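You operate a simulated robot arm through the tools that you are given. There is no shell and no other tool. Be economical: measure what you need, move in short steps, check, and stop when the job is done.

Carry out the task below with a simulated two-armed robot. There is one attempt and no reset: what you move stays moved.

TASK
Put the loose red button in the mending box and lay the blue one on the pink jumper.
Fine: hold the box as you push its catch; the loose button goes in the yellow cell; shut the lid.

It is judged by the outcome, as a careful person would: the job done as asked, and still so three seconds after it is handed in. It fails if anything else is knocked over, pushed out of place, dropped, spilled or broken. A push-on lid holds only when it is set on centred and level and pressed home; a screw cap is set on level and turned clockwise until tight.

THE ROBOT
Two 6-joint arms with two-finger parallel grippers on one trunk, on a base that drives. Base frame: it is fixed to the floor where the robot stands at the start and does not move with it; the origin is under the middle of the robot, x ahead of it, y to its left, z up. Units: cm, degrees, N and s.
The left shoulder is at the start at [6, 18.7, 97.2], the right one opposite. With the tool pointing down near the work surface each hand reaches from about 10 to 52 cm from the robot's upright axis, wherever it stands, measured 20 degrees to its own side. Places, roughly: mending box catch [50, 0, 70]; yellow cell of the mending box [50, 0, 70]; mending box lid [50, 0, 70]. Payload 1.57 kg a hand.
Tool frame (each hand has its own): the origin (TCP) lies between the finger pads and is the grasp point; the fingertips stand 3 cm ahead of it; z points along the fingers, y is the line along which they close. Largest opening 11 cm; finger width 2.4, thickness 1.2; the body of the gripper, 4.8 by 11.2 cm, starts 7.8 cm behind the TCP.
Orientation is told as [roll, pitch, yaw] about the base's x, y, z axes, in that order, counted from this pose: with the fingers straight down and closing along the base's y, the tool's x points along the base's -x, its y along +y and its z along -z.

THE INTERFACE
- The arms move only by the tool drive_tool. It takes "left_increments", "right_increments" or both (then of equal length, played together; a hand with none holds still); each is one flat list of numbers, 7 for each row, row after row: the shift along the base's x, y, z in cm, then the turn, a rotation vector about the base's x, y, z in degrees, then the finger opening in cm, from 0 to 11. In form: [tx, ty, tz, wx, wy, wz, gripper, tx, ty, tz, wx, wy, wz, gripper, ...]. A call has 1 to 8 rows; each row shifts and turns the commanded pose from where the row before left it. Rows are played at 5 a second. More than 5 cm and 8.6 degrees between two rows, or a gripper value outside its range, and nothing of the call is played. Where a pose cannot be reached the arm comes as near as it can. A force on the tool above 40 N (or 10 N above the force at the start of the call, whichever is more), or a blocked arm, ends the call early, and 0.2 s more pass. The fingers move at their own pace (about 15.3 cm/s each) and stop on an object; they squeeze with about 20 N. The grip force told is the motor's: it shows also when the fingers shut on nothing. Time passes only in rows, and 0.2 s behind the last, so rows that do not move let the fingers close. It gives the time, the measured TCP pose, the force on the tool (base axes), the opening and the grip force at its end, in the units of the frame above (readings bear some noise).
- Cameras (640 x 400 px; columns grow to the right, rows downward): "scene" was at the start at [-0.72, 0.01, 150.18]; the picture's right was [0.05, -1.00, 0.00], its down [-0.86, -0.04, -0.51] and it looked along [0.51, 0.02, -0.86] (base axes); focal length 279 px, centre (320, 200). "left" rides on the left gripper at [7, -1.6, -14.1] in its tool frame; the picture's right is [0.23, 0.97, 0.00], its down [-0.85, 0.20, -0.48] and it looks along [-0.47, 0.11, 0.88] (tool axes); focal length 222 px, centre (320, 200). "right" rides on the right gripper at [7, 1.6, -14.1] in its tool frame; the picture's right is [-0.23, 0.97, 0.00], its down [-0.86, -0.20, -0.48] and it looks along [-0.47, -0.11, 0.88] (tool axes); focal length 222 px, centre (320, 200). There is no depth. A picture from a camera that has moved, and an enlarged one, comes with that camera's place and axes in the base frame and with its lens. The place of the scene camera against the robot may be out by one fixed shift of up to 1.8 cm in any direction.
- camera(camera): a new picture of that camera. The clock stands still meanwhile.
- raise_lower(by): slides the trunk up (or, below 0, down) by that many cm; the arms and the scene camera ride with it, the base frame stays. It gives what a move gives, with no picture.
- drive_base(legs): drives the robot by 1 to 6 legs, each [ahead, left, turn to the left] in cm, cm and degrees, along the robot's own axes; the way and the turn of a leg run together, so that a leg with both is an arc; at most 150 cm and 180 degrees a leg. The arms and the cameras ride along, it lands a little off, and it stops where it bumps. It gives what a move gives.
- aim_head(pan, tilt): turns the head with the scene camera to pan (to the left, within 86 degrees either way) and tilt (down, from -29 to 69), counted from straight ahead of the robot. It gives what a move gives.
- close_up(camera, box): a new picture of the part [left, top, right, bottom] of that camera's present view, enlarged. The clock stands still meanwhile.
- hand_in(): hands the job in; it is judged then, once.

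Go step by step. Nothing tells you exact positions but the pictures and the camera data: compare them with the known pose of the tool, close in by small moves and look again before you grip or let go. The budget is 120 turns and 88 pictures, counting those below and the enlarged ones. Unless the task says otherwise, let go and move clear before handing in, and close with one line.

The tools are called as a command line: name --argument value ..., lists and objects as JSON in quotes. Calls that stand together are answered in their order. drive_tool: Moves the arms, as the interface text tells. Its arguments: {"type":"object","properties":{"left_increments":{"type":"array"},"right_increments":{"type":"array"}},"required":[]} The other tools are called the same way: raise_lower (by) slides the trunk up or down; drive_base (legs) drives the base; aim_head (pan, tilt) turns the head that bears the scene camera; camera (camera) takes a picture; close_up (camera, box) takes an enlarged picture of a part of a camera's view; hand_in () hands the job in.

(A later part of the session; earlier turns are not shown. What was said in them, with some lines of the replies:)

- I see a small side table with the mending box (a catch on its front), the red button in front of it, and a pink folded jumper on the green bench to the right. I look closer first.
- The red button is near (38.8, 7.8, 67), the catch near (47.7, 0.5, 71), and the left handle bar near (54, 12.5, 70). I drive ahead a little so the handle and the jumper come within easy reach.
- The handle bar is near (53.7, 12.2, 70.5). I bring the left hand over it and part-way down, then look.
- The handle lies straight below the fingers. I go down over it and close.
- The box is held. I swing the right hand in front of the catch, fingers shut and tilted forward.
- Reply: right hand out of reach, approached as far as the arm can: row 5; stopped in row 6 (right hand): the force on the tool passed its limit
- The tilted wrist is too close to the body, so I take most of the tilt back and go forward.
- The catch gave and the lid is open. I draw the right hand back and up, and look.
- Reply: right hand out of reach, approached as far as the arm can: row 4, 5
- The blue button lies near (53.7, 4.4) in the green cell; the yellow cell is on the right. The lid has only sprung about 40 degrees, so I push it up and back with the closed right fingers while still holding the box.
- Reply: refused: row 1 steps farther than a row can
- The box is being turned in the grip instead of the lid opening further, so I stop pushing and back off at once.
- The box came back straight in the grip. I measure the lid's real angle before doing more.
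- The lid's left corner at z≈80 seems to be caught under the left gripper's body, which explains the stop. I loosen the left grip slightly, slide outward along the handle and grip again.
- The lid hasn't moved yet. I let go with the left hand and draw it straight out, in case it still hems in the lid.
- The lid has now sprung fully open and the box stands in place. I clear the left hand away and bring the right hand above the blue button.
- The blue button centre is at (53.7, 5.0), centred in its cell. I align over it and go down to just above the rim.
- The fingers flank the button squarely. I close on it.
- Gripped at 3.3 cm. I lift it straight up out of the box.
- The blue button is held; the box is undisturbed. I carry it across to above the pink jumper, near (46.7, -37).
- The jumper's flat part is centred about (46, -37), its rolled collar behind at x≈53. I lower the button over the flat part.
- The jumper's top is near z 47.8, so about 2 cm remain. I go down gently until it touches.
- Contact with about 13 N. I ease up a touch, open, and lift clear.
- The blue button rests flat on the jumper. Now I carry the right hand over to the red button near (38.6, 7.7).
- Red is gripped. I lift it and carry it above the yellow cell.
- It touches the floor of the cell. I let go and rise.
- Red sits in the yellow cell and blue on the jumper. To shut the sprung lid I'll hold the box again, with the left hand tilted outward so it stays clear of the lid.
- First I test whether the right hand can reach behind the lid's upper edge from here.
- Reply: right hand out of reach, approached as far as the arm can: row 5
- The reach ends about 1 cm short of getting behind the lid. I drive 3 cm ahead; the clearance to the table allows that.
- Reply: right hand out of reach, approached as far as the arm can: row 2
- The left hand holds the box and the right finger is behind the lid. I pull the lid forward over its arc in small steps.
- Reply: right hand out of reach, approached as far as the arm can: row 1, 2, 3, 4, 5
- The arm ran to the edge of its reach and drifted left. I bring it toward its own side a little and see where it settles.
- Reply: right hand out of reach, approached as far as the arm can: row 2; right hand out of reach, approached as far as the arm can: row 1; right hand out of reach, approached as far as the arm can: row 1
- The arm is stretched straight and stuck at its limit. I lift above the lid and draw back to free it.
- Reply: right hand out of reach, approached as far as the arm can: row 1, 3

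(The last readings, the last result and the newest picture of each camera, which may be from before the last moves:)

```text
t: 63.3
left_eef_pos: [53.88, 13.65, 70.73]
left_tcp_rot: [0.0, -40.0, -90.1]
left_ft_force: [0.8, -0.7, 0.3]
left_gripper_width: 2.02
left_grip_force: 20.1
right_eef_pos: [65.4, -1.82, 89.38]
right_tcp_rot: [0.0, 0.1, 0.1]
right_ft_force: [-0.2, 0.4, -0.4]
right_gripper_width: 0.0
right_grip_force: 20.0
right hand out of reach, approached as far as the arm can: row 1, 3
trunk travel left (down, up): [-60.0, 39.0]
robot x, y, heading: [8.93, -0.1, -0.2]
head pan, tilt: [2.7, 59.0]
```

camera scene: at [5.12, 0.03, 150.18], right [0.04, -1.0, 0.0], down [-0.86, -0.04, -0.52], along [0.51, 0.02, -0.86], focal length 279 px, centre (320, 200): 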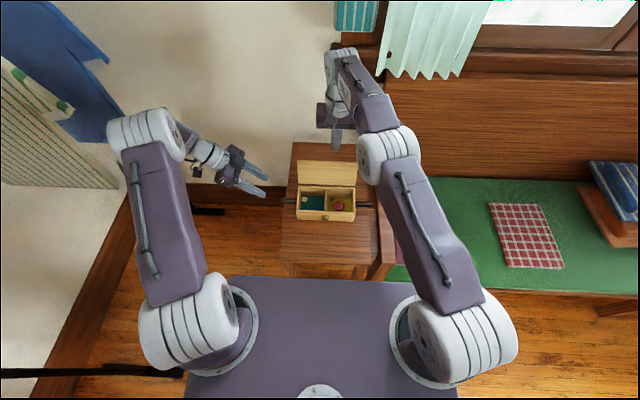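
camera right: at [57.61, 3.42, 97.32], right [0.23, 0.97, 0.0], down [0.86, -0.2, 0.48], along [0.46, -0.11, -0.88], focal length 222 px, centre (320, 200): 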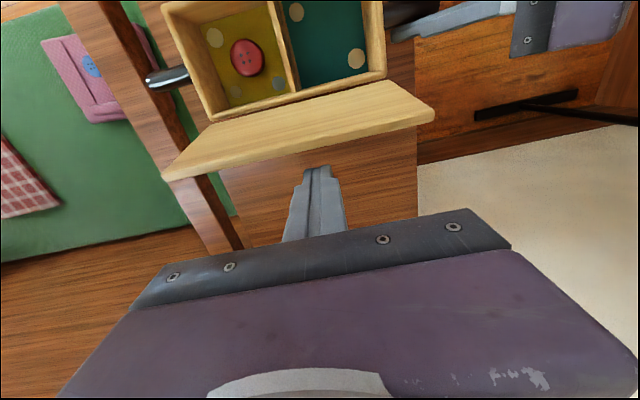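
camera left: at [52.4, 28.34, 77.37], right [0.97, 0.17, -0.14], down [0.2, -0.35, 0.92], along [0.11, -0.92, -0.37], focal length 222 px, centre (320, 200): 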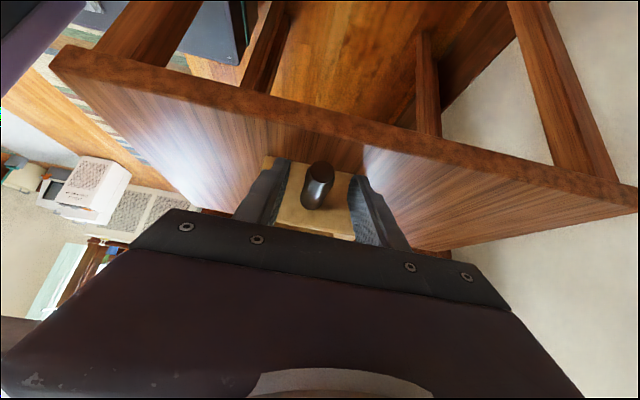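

drive_tool --right_increments '[0, -2, 0, 0, 0, 0, 0, 0, -2, 0, 0, 0, 0, 0, 0, -2, 0, 0, 0, 0, 0, -1, -1, 0, 0, 0, 0, 0, -2, 0, 0, 0, 0, 0, 0, 0, 0, 0, 0, 0, 0, 0]'

```text
t: 64.7
left_eef_pos: [53.96, 13.57, 70.87]
left_tcp_rot: [0.1, -40.0, -90.1]
left_ft_force: [-0.5, 0.2, 3.2]
left_gripper_width: 2.01
left_grip_force: 20.0
right_eef_pos: [67.05, -8.11, 90.15]
right_tcp_rot: [0.0, 0.3, 0.1]
right_ft_force: [0.4, -0.8, 0.0]
right_gripper_width: 0.02
right_grip_force: 20.0
right hand out of reach, approached as far as the arm can: row 1, 2, 3, 4, 5
trunk travel left (down, up): [-60.0, 39.0]
robot x, y, heading: [9.06, 0.22, 0.5]
head pan, tilt: [2.7, 59.0]
```

drive_tool --right_increments '[-4.9, 0, 0, 0, 0, 0, 0, -4.9, 0, 0, 0, 0, 0, 0, 0, 0, 0, 0, 0, 0, 0]'

```text
t: 65.5
left_eef_pos: [53.87, 13.58, 70.77]
left_tcp_rot: [0.1, -40.0, -90.2]
left_ft_force: [-0.5, -0.7, 0.9]
left_gripper_width: 2.02
left_grip_force: 20.4
right_eef_pos: [66.9, -7.56, 90.31]
right_tcp_rot: [0.0, 0.3, 0.1]
right_ft_force: [-0.6, -0.8, -0.4]
right_gripper_width: 0.0
right_grip_force: 19.9
right hand out of reach, approached as far as the arm can: row 1, 2
trunk travel left (down, up): [-60.0, 39.0]
robot x, y, heading: [8.88, -0.17, -0.0]
head pan, tilt: [2.7, 59.0]
```

drive_tool --right_increments '[-0.5, 0, -3, 0, 0, 0, 0, -0.5, 0, -3, 0, 0, 0, 0, -0.5, 0, -3, 0, 0, 0, 0, 0, 0, 0, 0, 0, 0, 0]'

```text
t: 66.5
left_eef_pos: [53.87, 13.57, 70.92]
left_tcp_rot: [0.1, -40.1, -90.1]
left_ft_force: [0.0, 0.7, 3.4]
left_gripper_width: 2.01
left_grip_force: 20.1
right_eef_pos: [67.32, -7.14, 81.66]
right_tcp_rot: [0.0, 0.1, 0.0]
right_ft_force: [-0.3, 0.6, -0.1]
right_gripper_width: 0.02
right_grip_force: 19.6
right hand out of reach, approached as far as the arm can: row 1, 2, 3
trunk travel left (down, up): [-60.0, 39.0]
robot x, y, heading: [8.96, 0.29, 0.1]
head pan, tilt: [2.7, 59.0]
```

The arm is still stretched straight. A tool tilt should make the elbow bend, so I tilt by a little and draw back.

drive_tool --right_increments '[0, 0, 1, 0, -8, 0, 0, 0, 0, 1, 0, -8, 0, 0, 0, 0, 0, 0, 0, 0, 0]'

drive_tool --right_increments '[-0.5, 0, 0.5, 0, 0, 0, 0, -0.5, 0, 0.5, 0, 0, 0, 0, 0, 0, 0, 0, 0, 0, 0]'

```text
t: 67.3
left_eef_pos: [53.95, 13.7, 70.69]
left_tcp_rot: [0.1, -40.0, -90.1]
left_ft_force: [0.6, 0.9, 1.6]
left_gripper_width: 2.01
left_grip_force: 19.3
right_eef_pos: [73.55, -5.46, 83.49]
right_tcp_rot: [-0.2, -15.9, 0.1]
right_ft_force: [0.6, 0.6, -0.3]
right_gripper_width: 0.0
right_grip_force: 19.9
right hand out of reach, approached as far as the arm can: row 1, 2
trunk travel left (down, up): [-60.0, 39.0]
robot x, y, heading: [9.04, 0.02, 0.3]
head pan, tilt: [2.7, 59.0]
```

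```text
t: 68.1
left_eef_pos: [53.89, 13.7, 70.84]
left_tcp_rot: [0.1, -40.0, -90.0]
left_ft_force: [0.4, 0.0, 3.1]
left_gripper_width: 2.02
left_grip_force: 20.3
right_eef_pos: [73.58, -5.09, 84.59]
right_tcp_rot: [-0.1, -15.8, 0.0]
right_ft_force: [0.6, 1.1, 0.1]
right_gripper_width: 0.0
right_grip_force: 19.9
right hand out of reach, approached as far as the arm can: row 1, 2
trunk travel left (down, up): [-60.0, 39.0]
robot x, y, heading: [8.89, -0.25, 0.3]
head pan, tilt: [2.7, 59.0]
```

drive_tool --right_increments '[0, 0, 0, 0, 8, 0, 0, 0, 0, 0, 0, 8, 0, 0, 0, 0, 0, 0, 0, 0, 0]'

drive_tool --right_increments '[0, 0, 0, 0, 4, 0, 0, 0, 0, 0, 0, 0, 0, 0]'

```text
t: 68.9
left_eef_pos: [53.94, 13.68, 70.81]
left_tcp_rot: [0.1, -40.0, -90.2]
left_ft_force: [-0.7, 0.3, 0.9]
left_gripper_width: 2.02
left_grip_force: 20.0
right_eef_pos: [67.36, -6.41, 84.27]
right_tcp_rot: [0.0, 0.2, 0.1]
right_ft_force: [0.8, 0.5, 0.7]
right_gripper_width: 0.02
right_grip_force: 20.0
right hand out of reach, approached as far as the arm can: row 1, 2
trunk travel left (down, up): [-60.0, 39.0]
robot x, y, heading: [8.81, -0.25, 0.1]
head pan, tilt: [2.7, 59.0]
```

```text
t: 69.5
left_eef_pos: [53.84, 13.68, 70.78]
left_tcp_rot: [0.1, -40.0, -90.1]
left_ft_force: [0.9, -0.1, 3.2]
left_gripper_width: 2.0
left_grip_force: 20.2
right_eef_pos: [65.55, -7.06, 84.9]
right_tcp_rot: [0.1, 4.1, 0.1]
right_ft_force: [0.6, -0.2, 0.1]
right_gripper_width: 0.01
right_grip_force: 20.1
right hand out of reach, approached as far as the arm can: row 1
trunk travel left (down, up): [-60.0, 39.0]
robot x, y, heading: [8.99, 0.07, -0.1]
head pan, tilt: [2.7, 59.0]
```

The arm acts as a straight strut, but its wrist tilt pulls the fingertips toward me just as well. I slide to the lid's middle and will then curl the wrist to draw the lid forward.

drive_tool --right_increments '[-0.4, 2.4, -0.5, 0, 0, 0, 0, -0.5, 2.4, -0.5, 0, 0, 0, 0, -0.6, 2.4, -0.5, 0, 0, 0, 0, 0, 0, 0, 0, 0, 0, 0]'

camera --camera "right"

```text
t: 70.5
left_eef_pos: [53.89, 13.67, 70.91]
left_tcp_rot: [0.1, -40.0, -90.1]
left_ft_force: [-1.1, -0.1, 1.9]
left_gripper_width: 2.01
left_grip_force: 20.3
right_eef_pos: [63.6, -0.08, 83.27]
right_tcp_rot: [-0.1, 4.0, 0.1]
right_ft_force: [-0.3, 0.5, 0.3]
right_gripper_width: 0.0
right_grip_force: 19.6
right hand out of reach, approached as far as the arm can: row 3
trunk travel left (down, up): [-60.0, 39.0]
robot x, y, heading: [8.49, -0.25, 0.0]
head pan, tilt: [2.7, 59.0]
```

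```text
23 pictures are left
camera right: at [57.74, 1.65, 97.87], right [0.23, 0.97, -0.02], down [0.89, -0.2, 0.42], along [0.4, -0.11, -0.91], focal length 222 px, centre (320, 200)
```

right: 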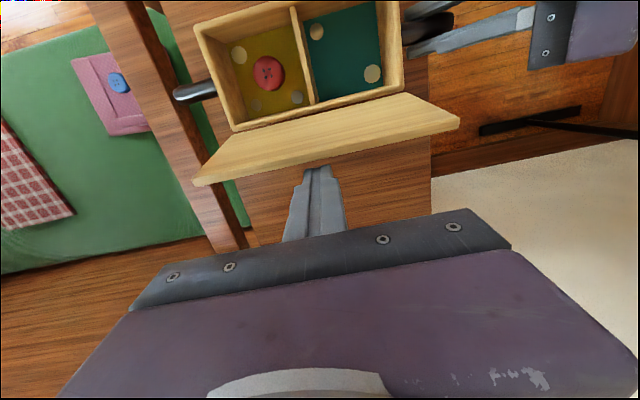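

drive_tool --right_increments '[-1.5, 0, 0, 0, 4, 0, 0, -1.5, 0, 0, 0, 4, 0, 0, 0, 0, 0, 0, 0, 0, 0]'

camera --camera "right"

```text
t: 71.3
left_eef_pos: [53.9, 13.66, 70.8]
left_tcp_rot: [0.1, -40.1, -90.2]
left_ft_force: [0.6, 1.4, 3.7]
left_gripper_width: 1.99
left_grip_force: 19.7
right_eef_pos: [60.45, -0.06, 83.33]
right_tcp_rot: [0.0, 11.9, 0.2]
right_ft_force: [-0.5, 0.0, 0.6]
right_gripper_width: 0.01
right_grip_force: 19.9
trunk travel left (down, up): [-60.0, 39.0]
robot x, y, heading: [8.69, -0.22, 0.0]
head pan, tilt: [2.7, 59.0]
```

```text
22 pictures are left
camera right: at [56.69, 1.6, 98.59], right [0.22, 0.97, -0.05], down [0.94, -0.2, 0.29], along [0.27, -0.11, -0.96], focal length 222 px, centre (320, 200)
```

right: 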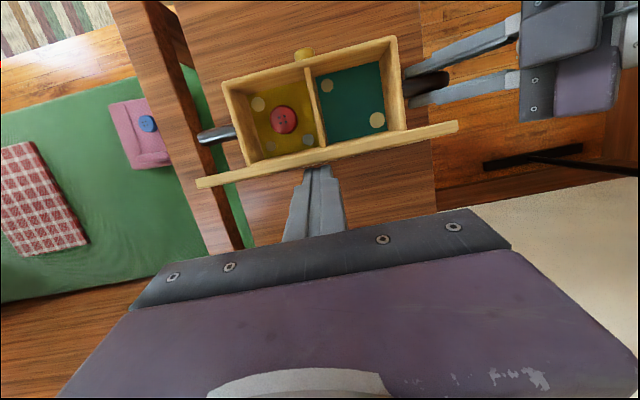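

It works: the lid follows and is nearly upright, and the arm is free again. I continue along the lid's arc.

drive_tool --right_increments '[-1, 0, -0.1, 0, 0, 0, 0, -1, 0, -0.2, 0, 0, 0, 0, -1, 0, -0.4, 0, 0, 0, 0, 0, 0, 0, 0, 0, 0, 0]'

close_up --camera "scene" --box '[260, 130, 420, 230]'

camera --camera "right"

```text
t: 72.3
left_eef_pos: [53.93, 13.65, 70.78]
left_tcp_rot: [0.1, -40.1, -90.2]
left_ft_force: [-1.2, 0.6, 1.2]
left_gripper_width: 2.03
left_grip_force: 19.5
right_eef_pos: [59.81, 0.75, 82.58]
right_tcp_rot: [0.0, 12.1, 0.1]
right_ft_force: [0.2, -0.1, 0.7]
right_gripper_width: 0.0
right_grip_force: 19.8
right hand out of reach, approached as far as the arm can: row 1, 2, 3
trunk travel left (down, up): [-60.0, 39.0]
robot x, y, heading: [8.42, -0.02, 0.1]
head pan, tilt: [2.7, 59.0]
```

```text
4.00 times, centred on (340, 180) of scene
camera zoom: at [8.12, 0.02, 150.18], right [0.05, -1.0, 0.0], down [-0.86, -0.04, -0.52], along [0.51, 0.02, -0.86], focal length 1116 px, centre (240, 280)
```

zoom: 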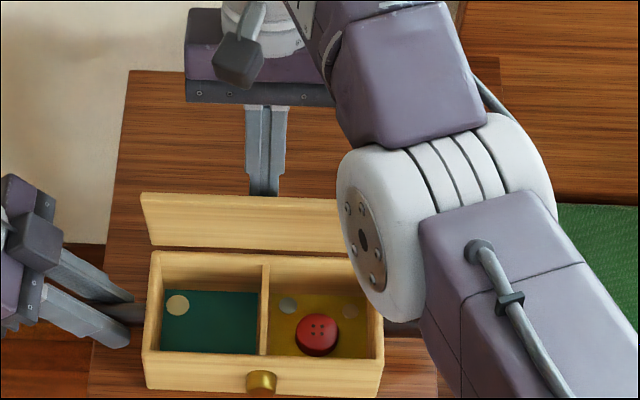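

```text
20 pictures are left
camera right: at [56.04, 2.44, 97.84], right [0.22, 0.97, -0.05], down [0.94, -0.2, 0.29], along [0.27, -0.11, -0.96], focal length 222 px, centre (320, 200)
```

right: 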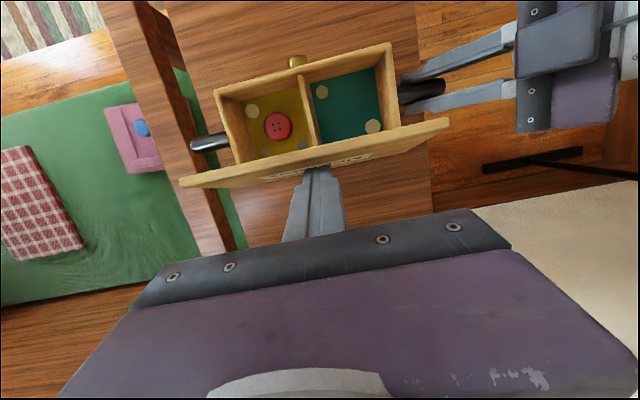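

drive_tool --right_increments '[-1.45, -0.1, -0.1, 0, 4, 0, 0, -1.45, -0.1, -0.3, 0, 4, 0, 0, 0, 0, 0, 0, 0, 0, 0]'

drive_tool --right_increments '[-1.4, 0, -0.6, 0, 4, 0, 0, -1.4, 0, -1, 0, 4, 0, 0, 0, 0, 0, 0, 0, 0, 0]'

camera --camera "right"

```text
t: 73.1
left_eef_pos: [53.93, 13.71, 70.82]
left_tcp_rot: [0.1, -40.0, -90.1]
left_ft_force: [0.2, 0.1, 1.2]
left_gripper_width: 2.03
left_grip_force: 19.6
right_eef_pos: [56.93, 0.55, 82.3]
right_tcp_rot: [-0.1, 20.1, 0.1]
right_ft_force: [0.5, -0.6, -0.3]
right_gripper_width: 0.0
right_grip_force: 20.2
trunk travel left (down, up): [-60.0, 39.0]
robot x, y, heading: [9.17, -0.5, -0.2]
head pan, tilt: [2.7, 59.0]
```

```text
t: 73.9
left_eef_pos: [53.85, 13.59, 70.85]
left_tcp_rot: [0.1, -40.0, -90.1]
left_ft_force: [0.6, 0.2, 1.5]
left_gripper_width: 2.05
left_grip_force: 19.7
right_eef_pos: [53.83, 0.45, 80.71]
right_tcp_rot: [-0.1, 27.9, 0.2]
right_ft_force: [-0.7, -0.3, -0.5]
right_gripper_width: 0.01
right_grip_force: 20.2
right hand out of reach, approached as far as the arm can: row 1
trunk travel left (down, up): [-60.0, 39.0]
robot x, y, heading: [8.82, 0.18, -0.5]
head pan, tilt: [2.7, 59.0]
```

```text
19 pictures are left
camera right: at [54.29, 2.03, 96.46], right [0.2, 0.97, -0.11], down [0.98, -0.2, 0.02], along [0.0, -0.11, -0.99], focal length 222 px, centre (320, 200)
```

right: 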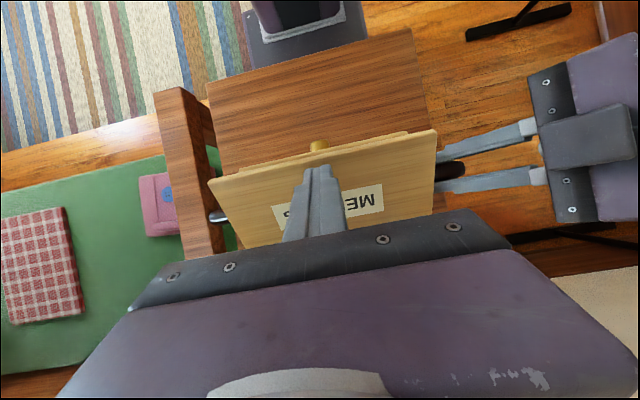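

The lid is down to a small angle with the finger on top near its front edge. I press it down.

drive_tool --right_increments '[-0.5, 0, -1, 0, 1.5, 0, 0, -0.4, 0, -1, 0, 1.5, 0, 0, -0.3, 0, -1, 0, 1, 0, 0, 0, 0, -0.8, 0, 0, 0, 0, 0, 0, 0, 0, 0, 0, 0]'

camera --camera "right"

```text
t: 75.1
left_eef_pos: [53.79, 13.78, 70.86]
left_tcp_rot: [0.1, -40.0, -90.1]
left_ft_force: [0.3, 0.1, 2.5]
left_gripper_width: 2.02
left_grip_force: 20.0
right_eef_pos: [51.76, -0.03, 77.08]
right_tcp_rot: [0.1, 32.0, 0.1]
right_ft_force: [0.9, 0.0, 0.9]
right_gripper_width: 0.0
right_grip_force: 19.9
right hand out of reach, approached as far as the arm can: row 2
trunk travel left (down, up): [-60.0, 39.0]
robot x, y, heading: [9.16, -0.36, 0.2]
head pan, tilt: [2.7, 59.0]
```

```text
18 pictures are left
camera right: at [53.41, 1.65, 92.73], right [0.19, 0.97, -0.12], down [0.98, -0.2, -0.05], along [-0.07, -0.11, -0.99], focal length 222 px, centre (320, 200)
```

right: 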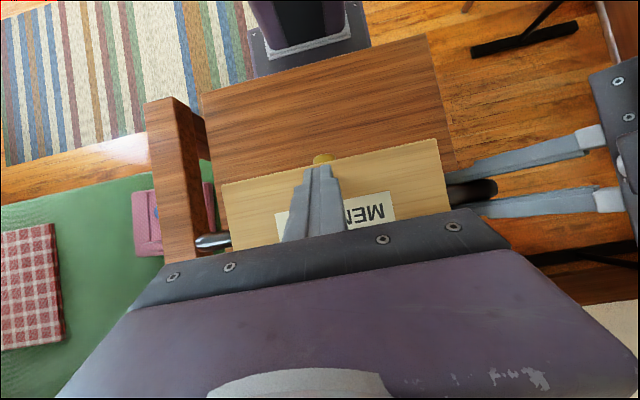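

drive_tool --right_increments '[0.1, 0, -0.4, 0, 0, 0, 0, 0.1, 0, -0.4, 0, 0, 0, 0, 0, 0, 0, 0, 0, 0, 0]'

drive_tool --right_increments '[0, 0, -0.3, 0, 0, 0, 0, 0, 0, -0.2, 0, 0, 0, 0, 0, 0, 0, 0, 0, 0, 0]'

```text
t: 75.9
left_eef_pos: [53.89, 13.76, 70.97]
left_tcp_rot: [0.1, -40.0, -90.0]
left_ft_force: [2.1, -0.9, -9.3]
left_gripper_width: 2.04
left_grip_force: 19.8
right_eef_pos: [51.73, -0.05, 76.43]
right_tcp_rot: [0.1, 31.9, 0.1]
right_ft_force: [1.5, -3.0, 33.4]
right_gripper_width: 0.0
right_grip_force: 20.3
right hand out of reach, approached as far as the arm can: row 1
trunk travel left (down, up): [-60.0, 39.0]
robot x, y, heading: [8.97, -0.08, -0.0]
head pan, tilt: [2.7, 59.0]
```

```text
t: 76.2
left_eef_pos: [53.86, 13.7, 70.74]
left_tcp_rot: [0.2, -40.0, -90.1]
left_ft_force: [0.4, 0.4, 0.4]
left_gripper_width: 2.02
left_grip_force: 19.7
right_eef_pos: [51.69, -0.06, 76.62]
right_tcp_rot: [0.3, 31.6, 0.2]
right_ft_force: [0.3, -2.0, 19.0]
right_gripper_width: 0.0
right_grip_force: 20.2
trunk travel left (down, up): [-60.0, 39.0]
robot x, y, heading: [8.75, 0.16, -0.2]
head pan, tilt: [2.7, 59.0]
stopped in row 1 (right hand): the force on the tool passed its limit (the readings are from after the stop); the commanded pose is now the measured one
```

I have pressed over 40 N; the lid should be latched. I lift off slowly and check.

drive_tool --right_increments '[0, 0, 0.5, 0, 0, 0, 0, 0, 0, 1, 0, 0, 0, 0, 0, 0, 1, 0, 0, 0, 0, 0, 0, 0, 0, 0, 0, 0]'

camera --camera "right"

```text
t: 77.2
left_eef_pos: [53.91, 13.69, 70.78]
left_tcp_rot: [0.1, -39.9, -90.1]
left_ft_force: [-2.2, 0.4, 9.2]
left_gripper_width: 2.0
left_grip_force: 19.5
right_eef_pos: [51.71, -0.19, 78.86]
right_tcp_rot: [0.1, 32.0, 0.1]
right_ft_force: [-0.2, 0.8, -0.1]
right_gripper_width: 0.01
right_grip_force: 20.9
trunk travel left (down, up): [-60.0, 39.0]
robot x, y, heading: [8.93, -0.06, 0.1]
head pan, tilt: [2.7, 59.0]
```

```text
17 pictures are left
camera right: at [53.37, 1.49, 94.44], right [0.19, 0.97, -0.12], down [0.98, -0.2, -0.05], along [-0.07, -0.11, -0.99], focal length 222 px, centre (320, 200)
```

right: 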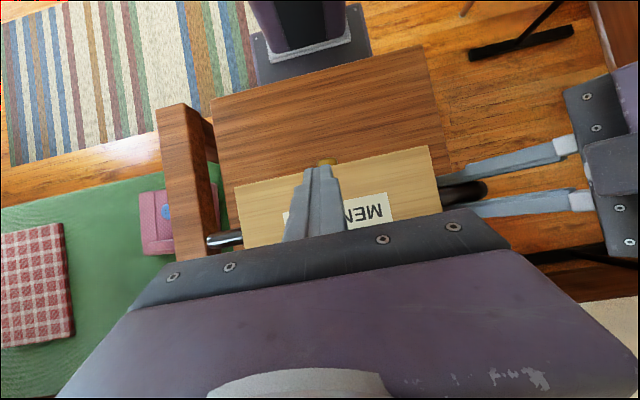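

The lid stays down with no force on it. I lift the right hand away and let go with the left, withdrawing along the finger direction.

drive_tool --right_increments '[0, 0, 3, 0, 0, 0, 0, 0, 0, 3, 0, 0, 0, 0, 0, 0, 3, 0, -4, 0, 0, 0, -2, 2, 0, -4, 0, 0, 0, -3, 0, 0, -6, 0, 0, 0, -3, 0, 0, -6, 0, 0, 0, -3, 0, 0, -6, 0, 0, 0, 0, 0, 0, 0, 0, 0]'

drive_tool --left_increments '[0, 0, 0, 0, 0, 0, 3, 0, 0, 0, 0, 0, 0, 4.5, 0, 0, 0, 0, 0, 0, 4.5, 0, 1.3, 1.5, 0, 0, 0, 4.5, 0, 2.5, 3, 0, 0, 0, 4.5, 0, 2.5, 3, 0, 0, 0, 4.5, 0, 2.5, 3, 0, 0, 0, 4.5, 0, 0, 0, 0, 0, 0, 4.5]'

camera --camera "scene"

close_up --camera "scene" --box '[260, 150, 420, 250]'

```text
t: 79.0
left_eef_pos: [53.95, 13.68, 70.91]
left_tcp_rot: [0.2, -39.9, -90.1]
left_ft_force: [-1.9, 0.3, 5.6]
left_gripper_width: 2.03
left_grip_force: 19.9
right_eef_pos: [52.01, -11.37, 91.16]
right_tcp_rot: [0.2, 5.7, 0.1]
right_ft_force: [0.8, 0.0, 0.4]
right_gripper_width: 0.0
right_grip_force: 20.1
right hand out of reach, approached as far as the arm can: row 1
trunk travel left (down, up): [-60.0, 39.0]
robot x, y, heading: [8.91, 0.15, 0.1]
head pan, tilt: [2.7, 59.0]
```

```text
t: 80.8
left_eef_pos: [54.29, 22.56, 80.97]
left_tcp_rot: [0.2, -39.9, -89.9]
left_ft_force: [0.7, 0.6, 0.6]
left_gripper_width: 4.51
left_grip_force: 0.1
right_eef_pos: [52.09, -11.45, 91.13]
right_tcp_rot: [0.1, 5.9, 0.1]
right_ft_force: [0.3, 1.6, 0.4]
right_gripper_width: 0.0
right_grip_force: 20.0
trunk travel left (down, up): [-60.0, 39.0]
robot x, y, heading: [9.4, -0.14, -0.1]
head pan, tilt: [2.7, 59.0]
```

```text
16 pictures are left
camera scene: at [8.19, -0.02, 150.18], right [0.05, -1.0, 0.0], down [-0.86, -0.04, -0.51], along [0.51, 0.02, -0.86], focal length 279 px, centre (320, 200)
```

scene: 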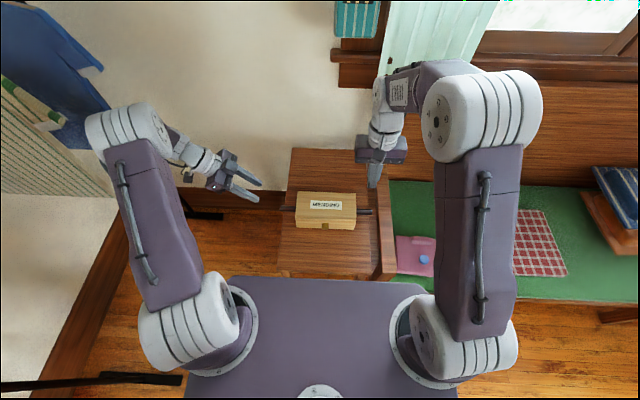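

```text
4.00 times, centred on (340, 200) of scene
camera zoom: at [8.19, -0.02, 150.18], right [0.05, -1.0, 0.0], down [-0.86, -0.04, -0.51], along [0.51, 0.02, -0.86], focal length 1116 px, centre (240, 200)
```

zoom: 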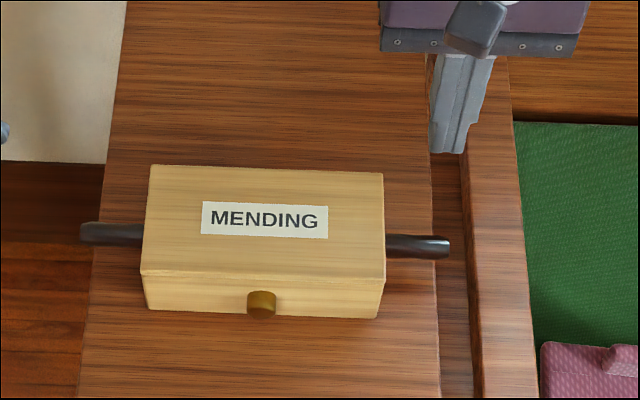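

The lid is shut and stays so with no hand on it, and blue is on the jumper. One last close look at both.

close_up --camera "scene" --box '[285, 180, 375, 240]'

close_up --camera "scene" --box '[380, 210, 460, 290]'

```text
6.67 times, centred on (330, 210) of scene
camera zoom: at [8.19, -0.02, 150.18], right [0.05, -1.0, 0.0], down [-0.86, -0.04, -0.51], along [0.51, 0.02, -0.86], focal length 1860 px, centre (253, 133)
```

zoom: 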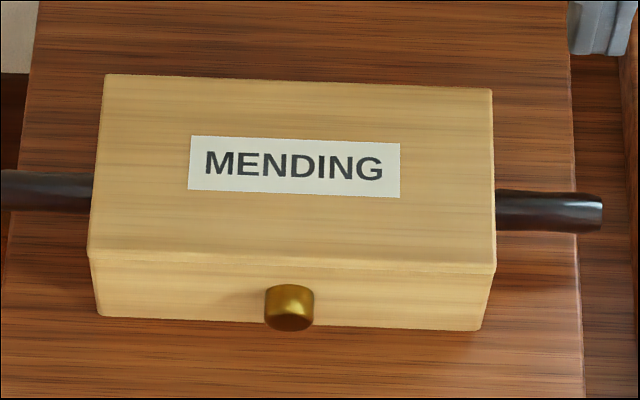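

```text
5.00 times, centred on (420, 250) of scene
camera zoom: at [8.19, -0.02, 150.18], right [0.05, -1.0, 0.0], down [-0.86, -0.04, -0.51], along [0.51, 0.02, -0.86], focal length 1395 px, centre (-180, -50)
```

zoom: 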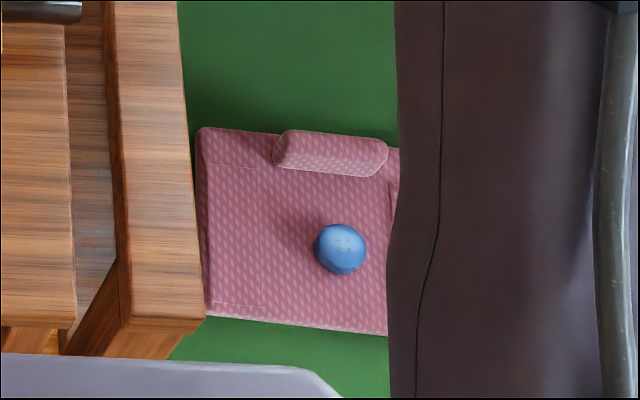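

The lid is flush and latched, the box stands in place, and the blue button lies on the jumper; both hands are clear. I hand in.

hand_in

```text
The job is handed in.
```

The red button is in the yellow cell of the mending box with the lid shut, and the blue button is lying on the pink jumper. The box swung in the left hand's grip once while I was opening the lid, but it came back straight and stands within a few millimetres of where it was.
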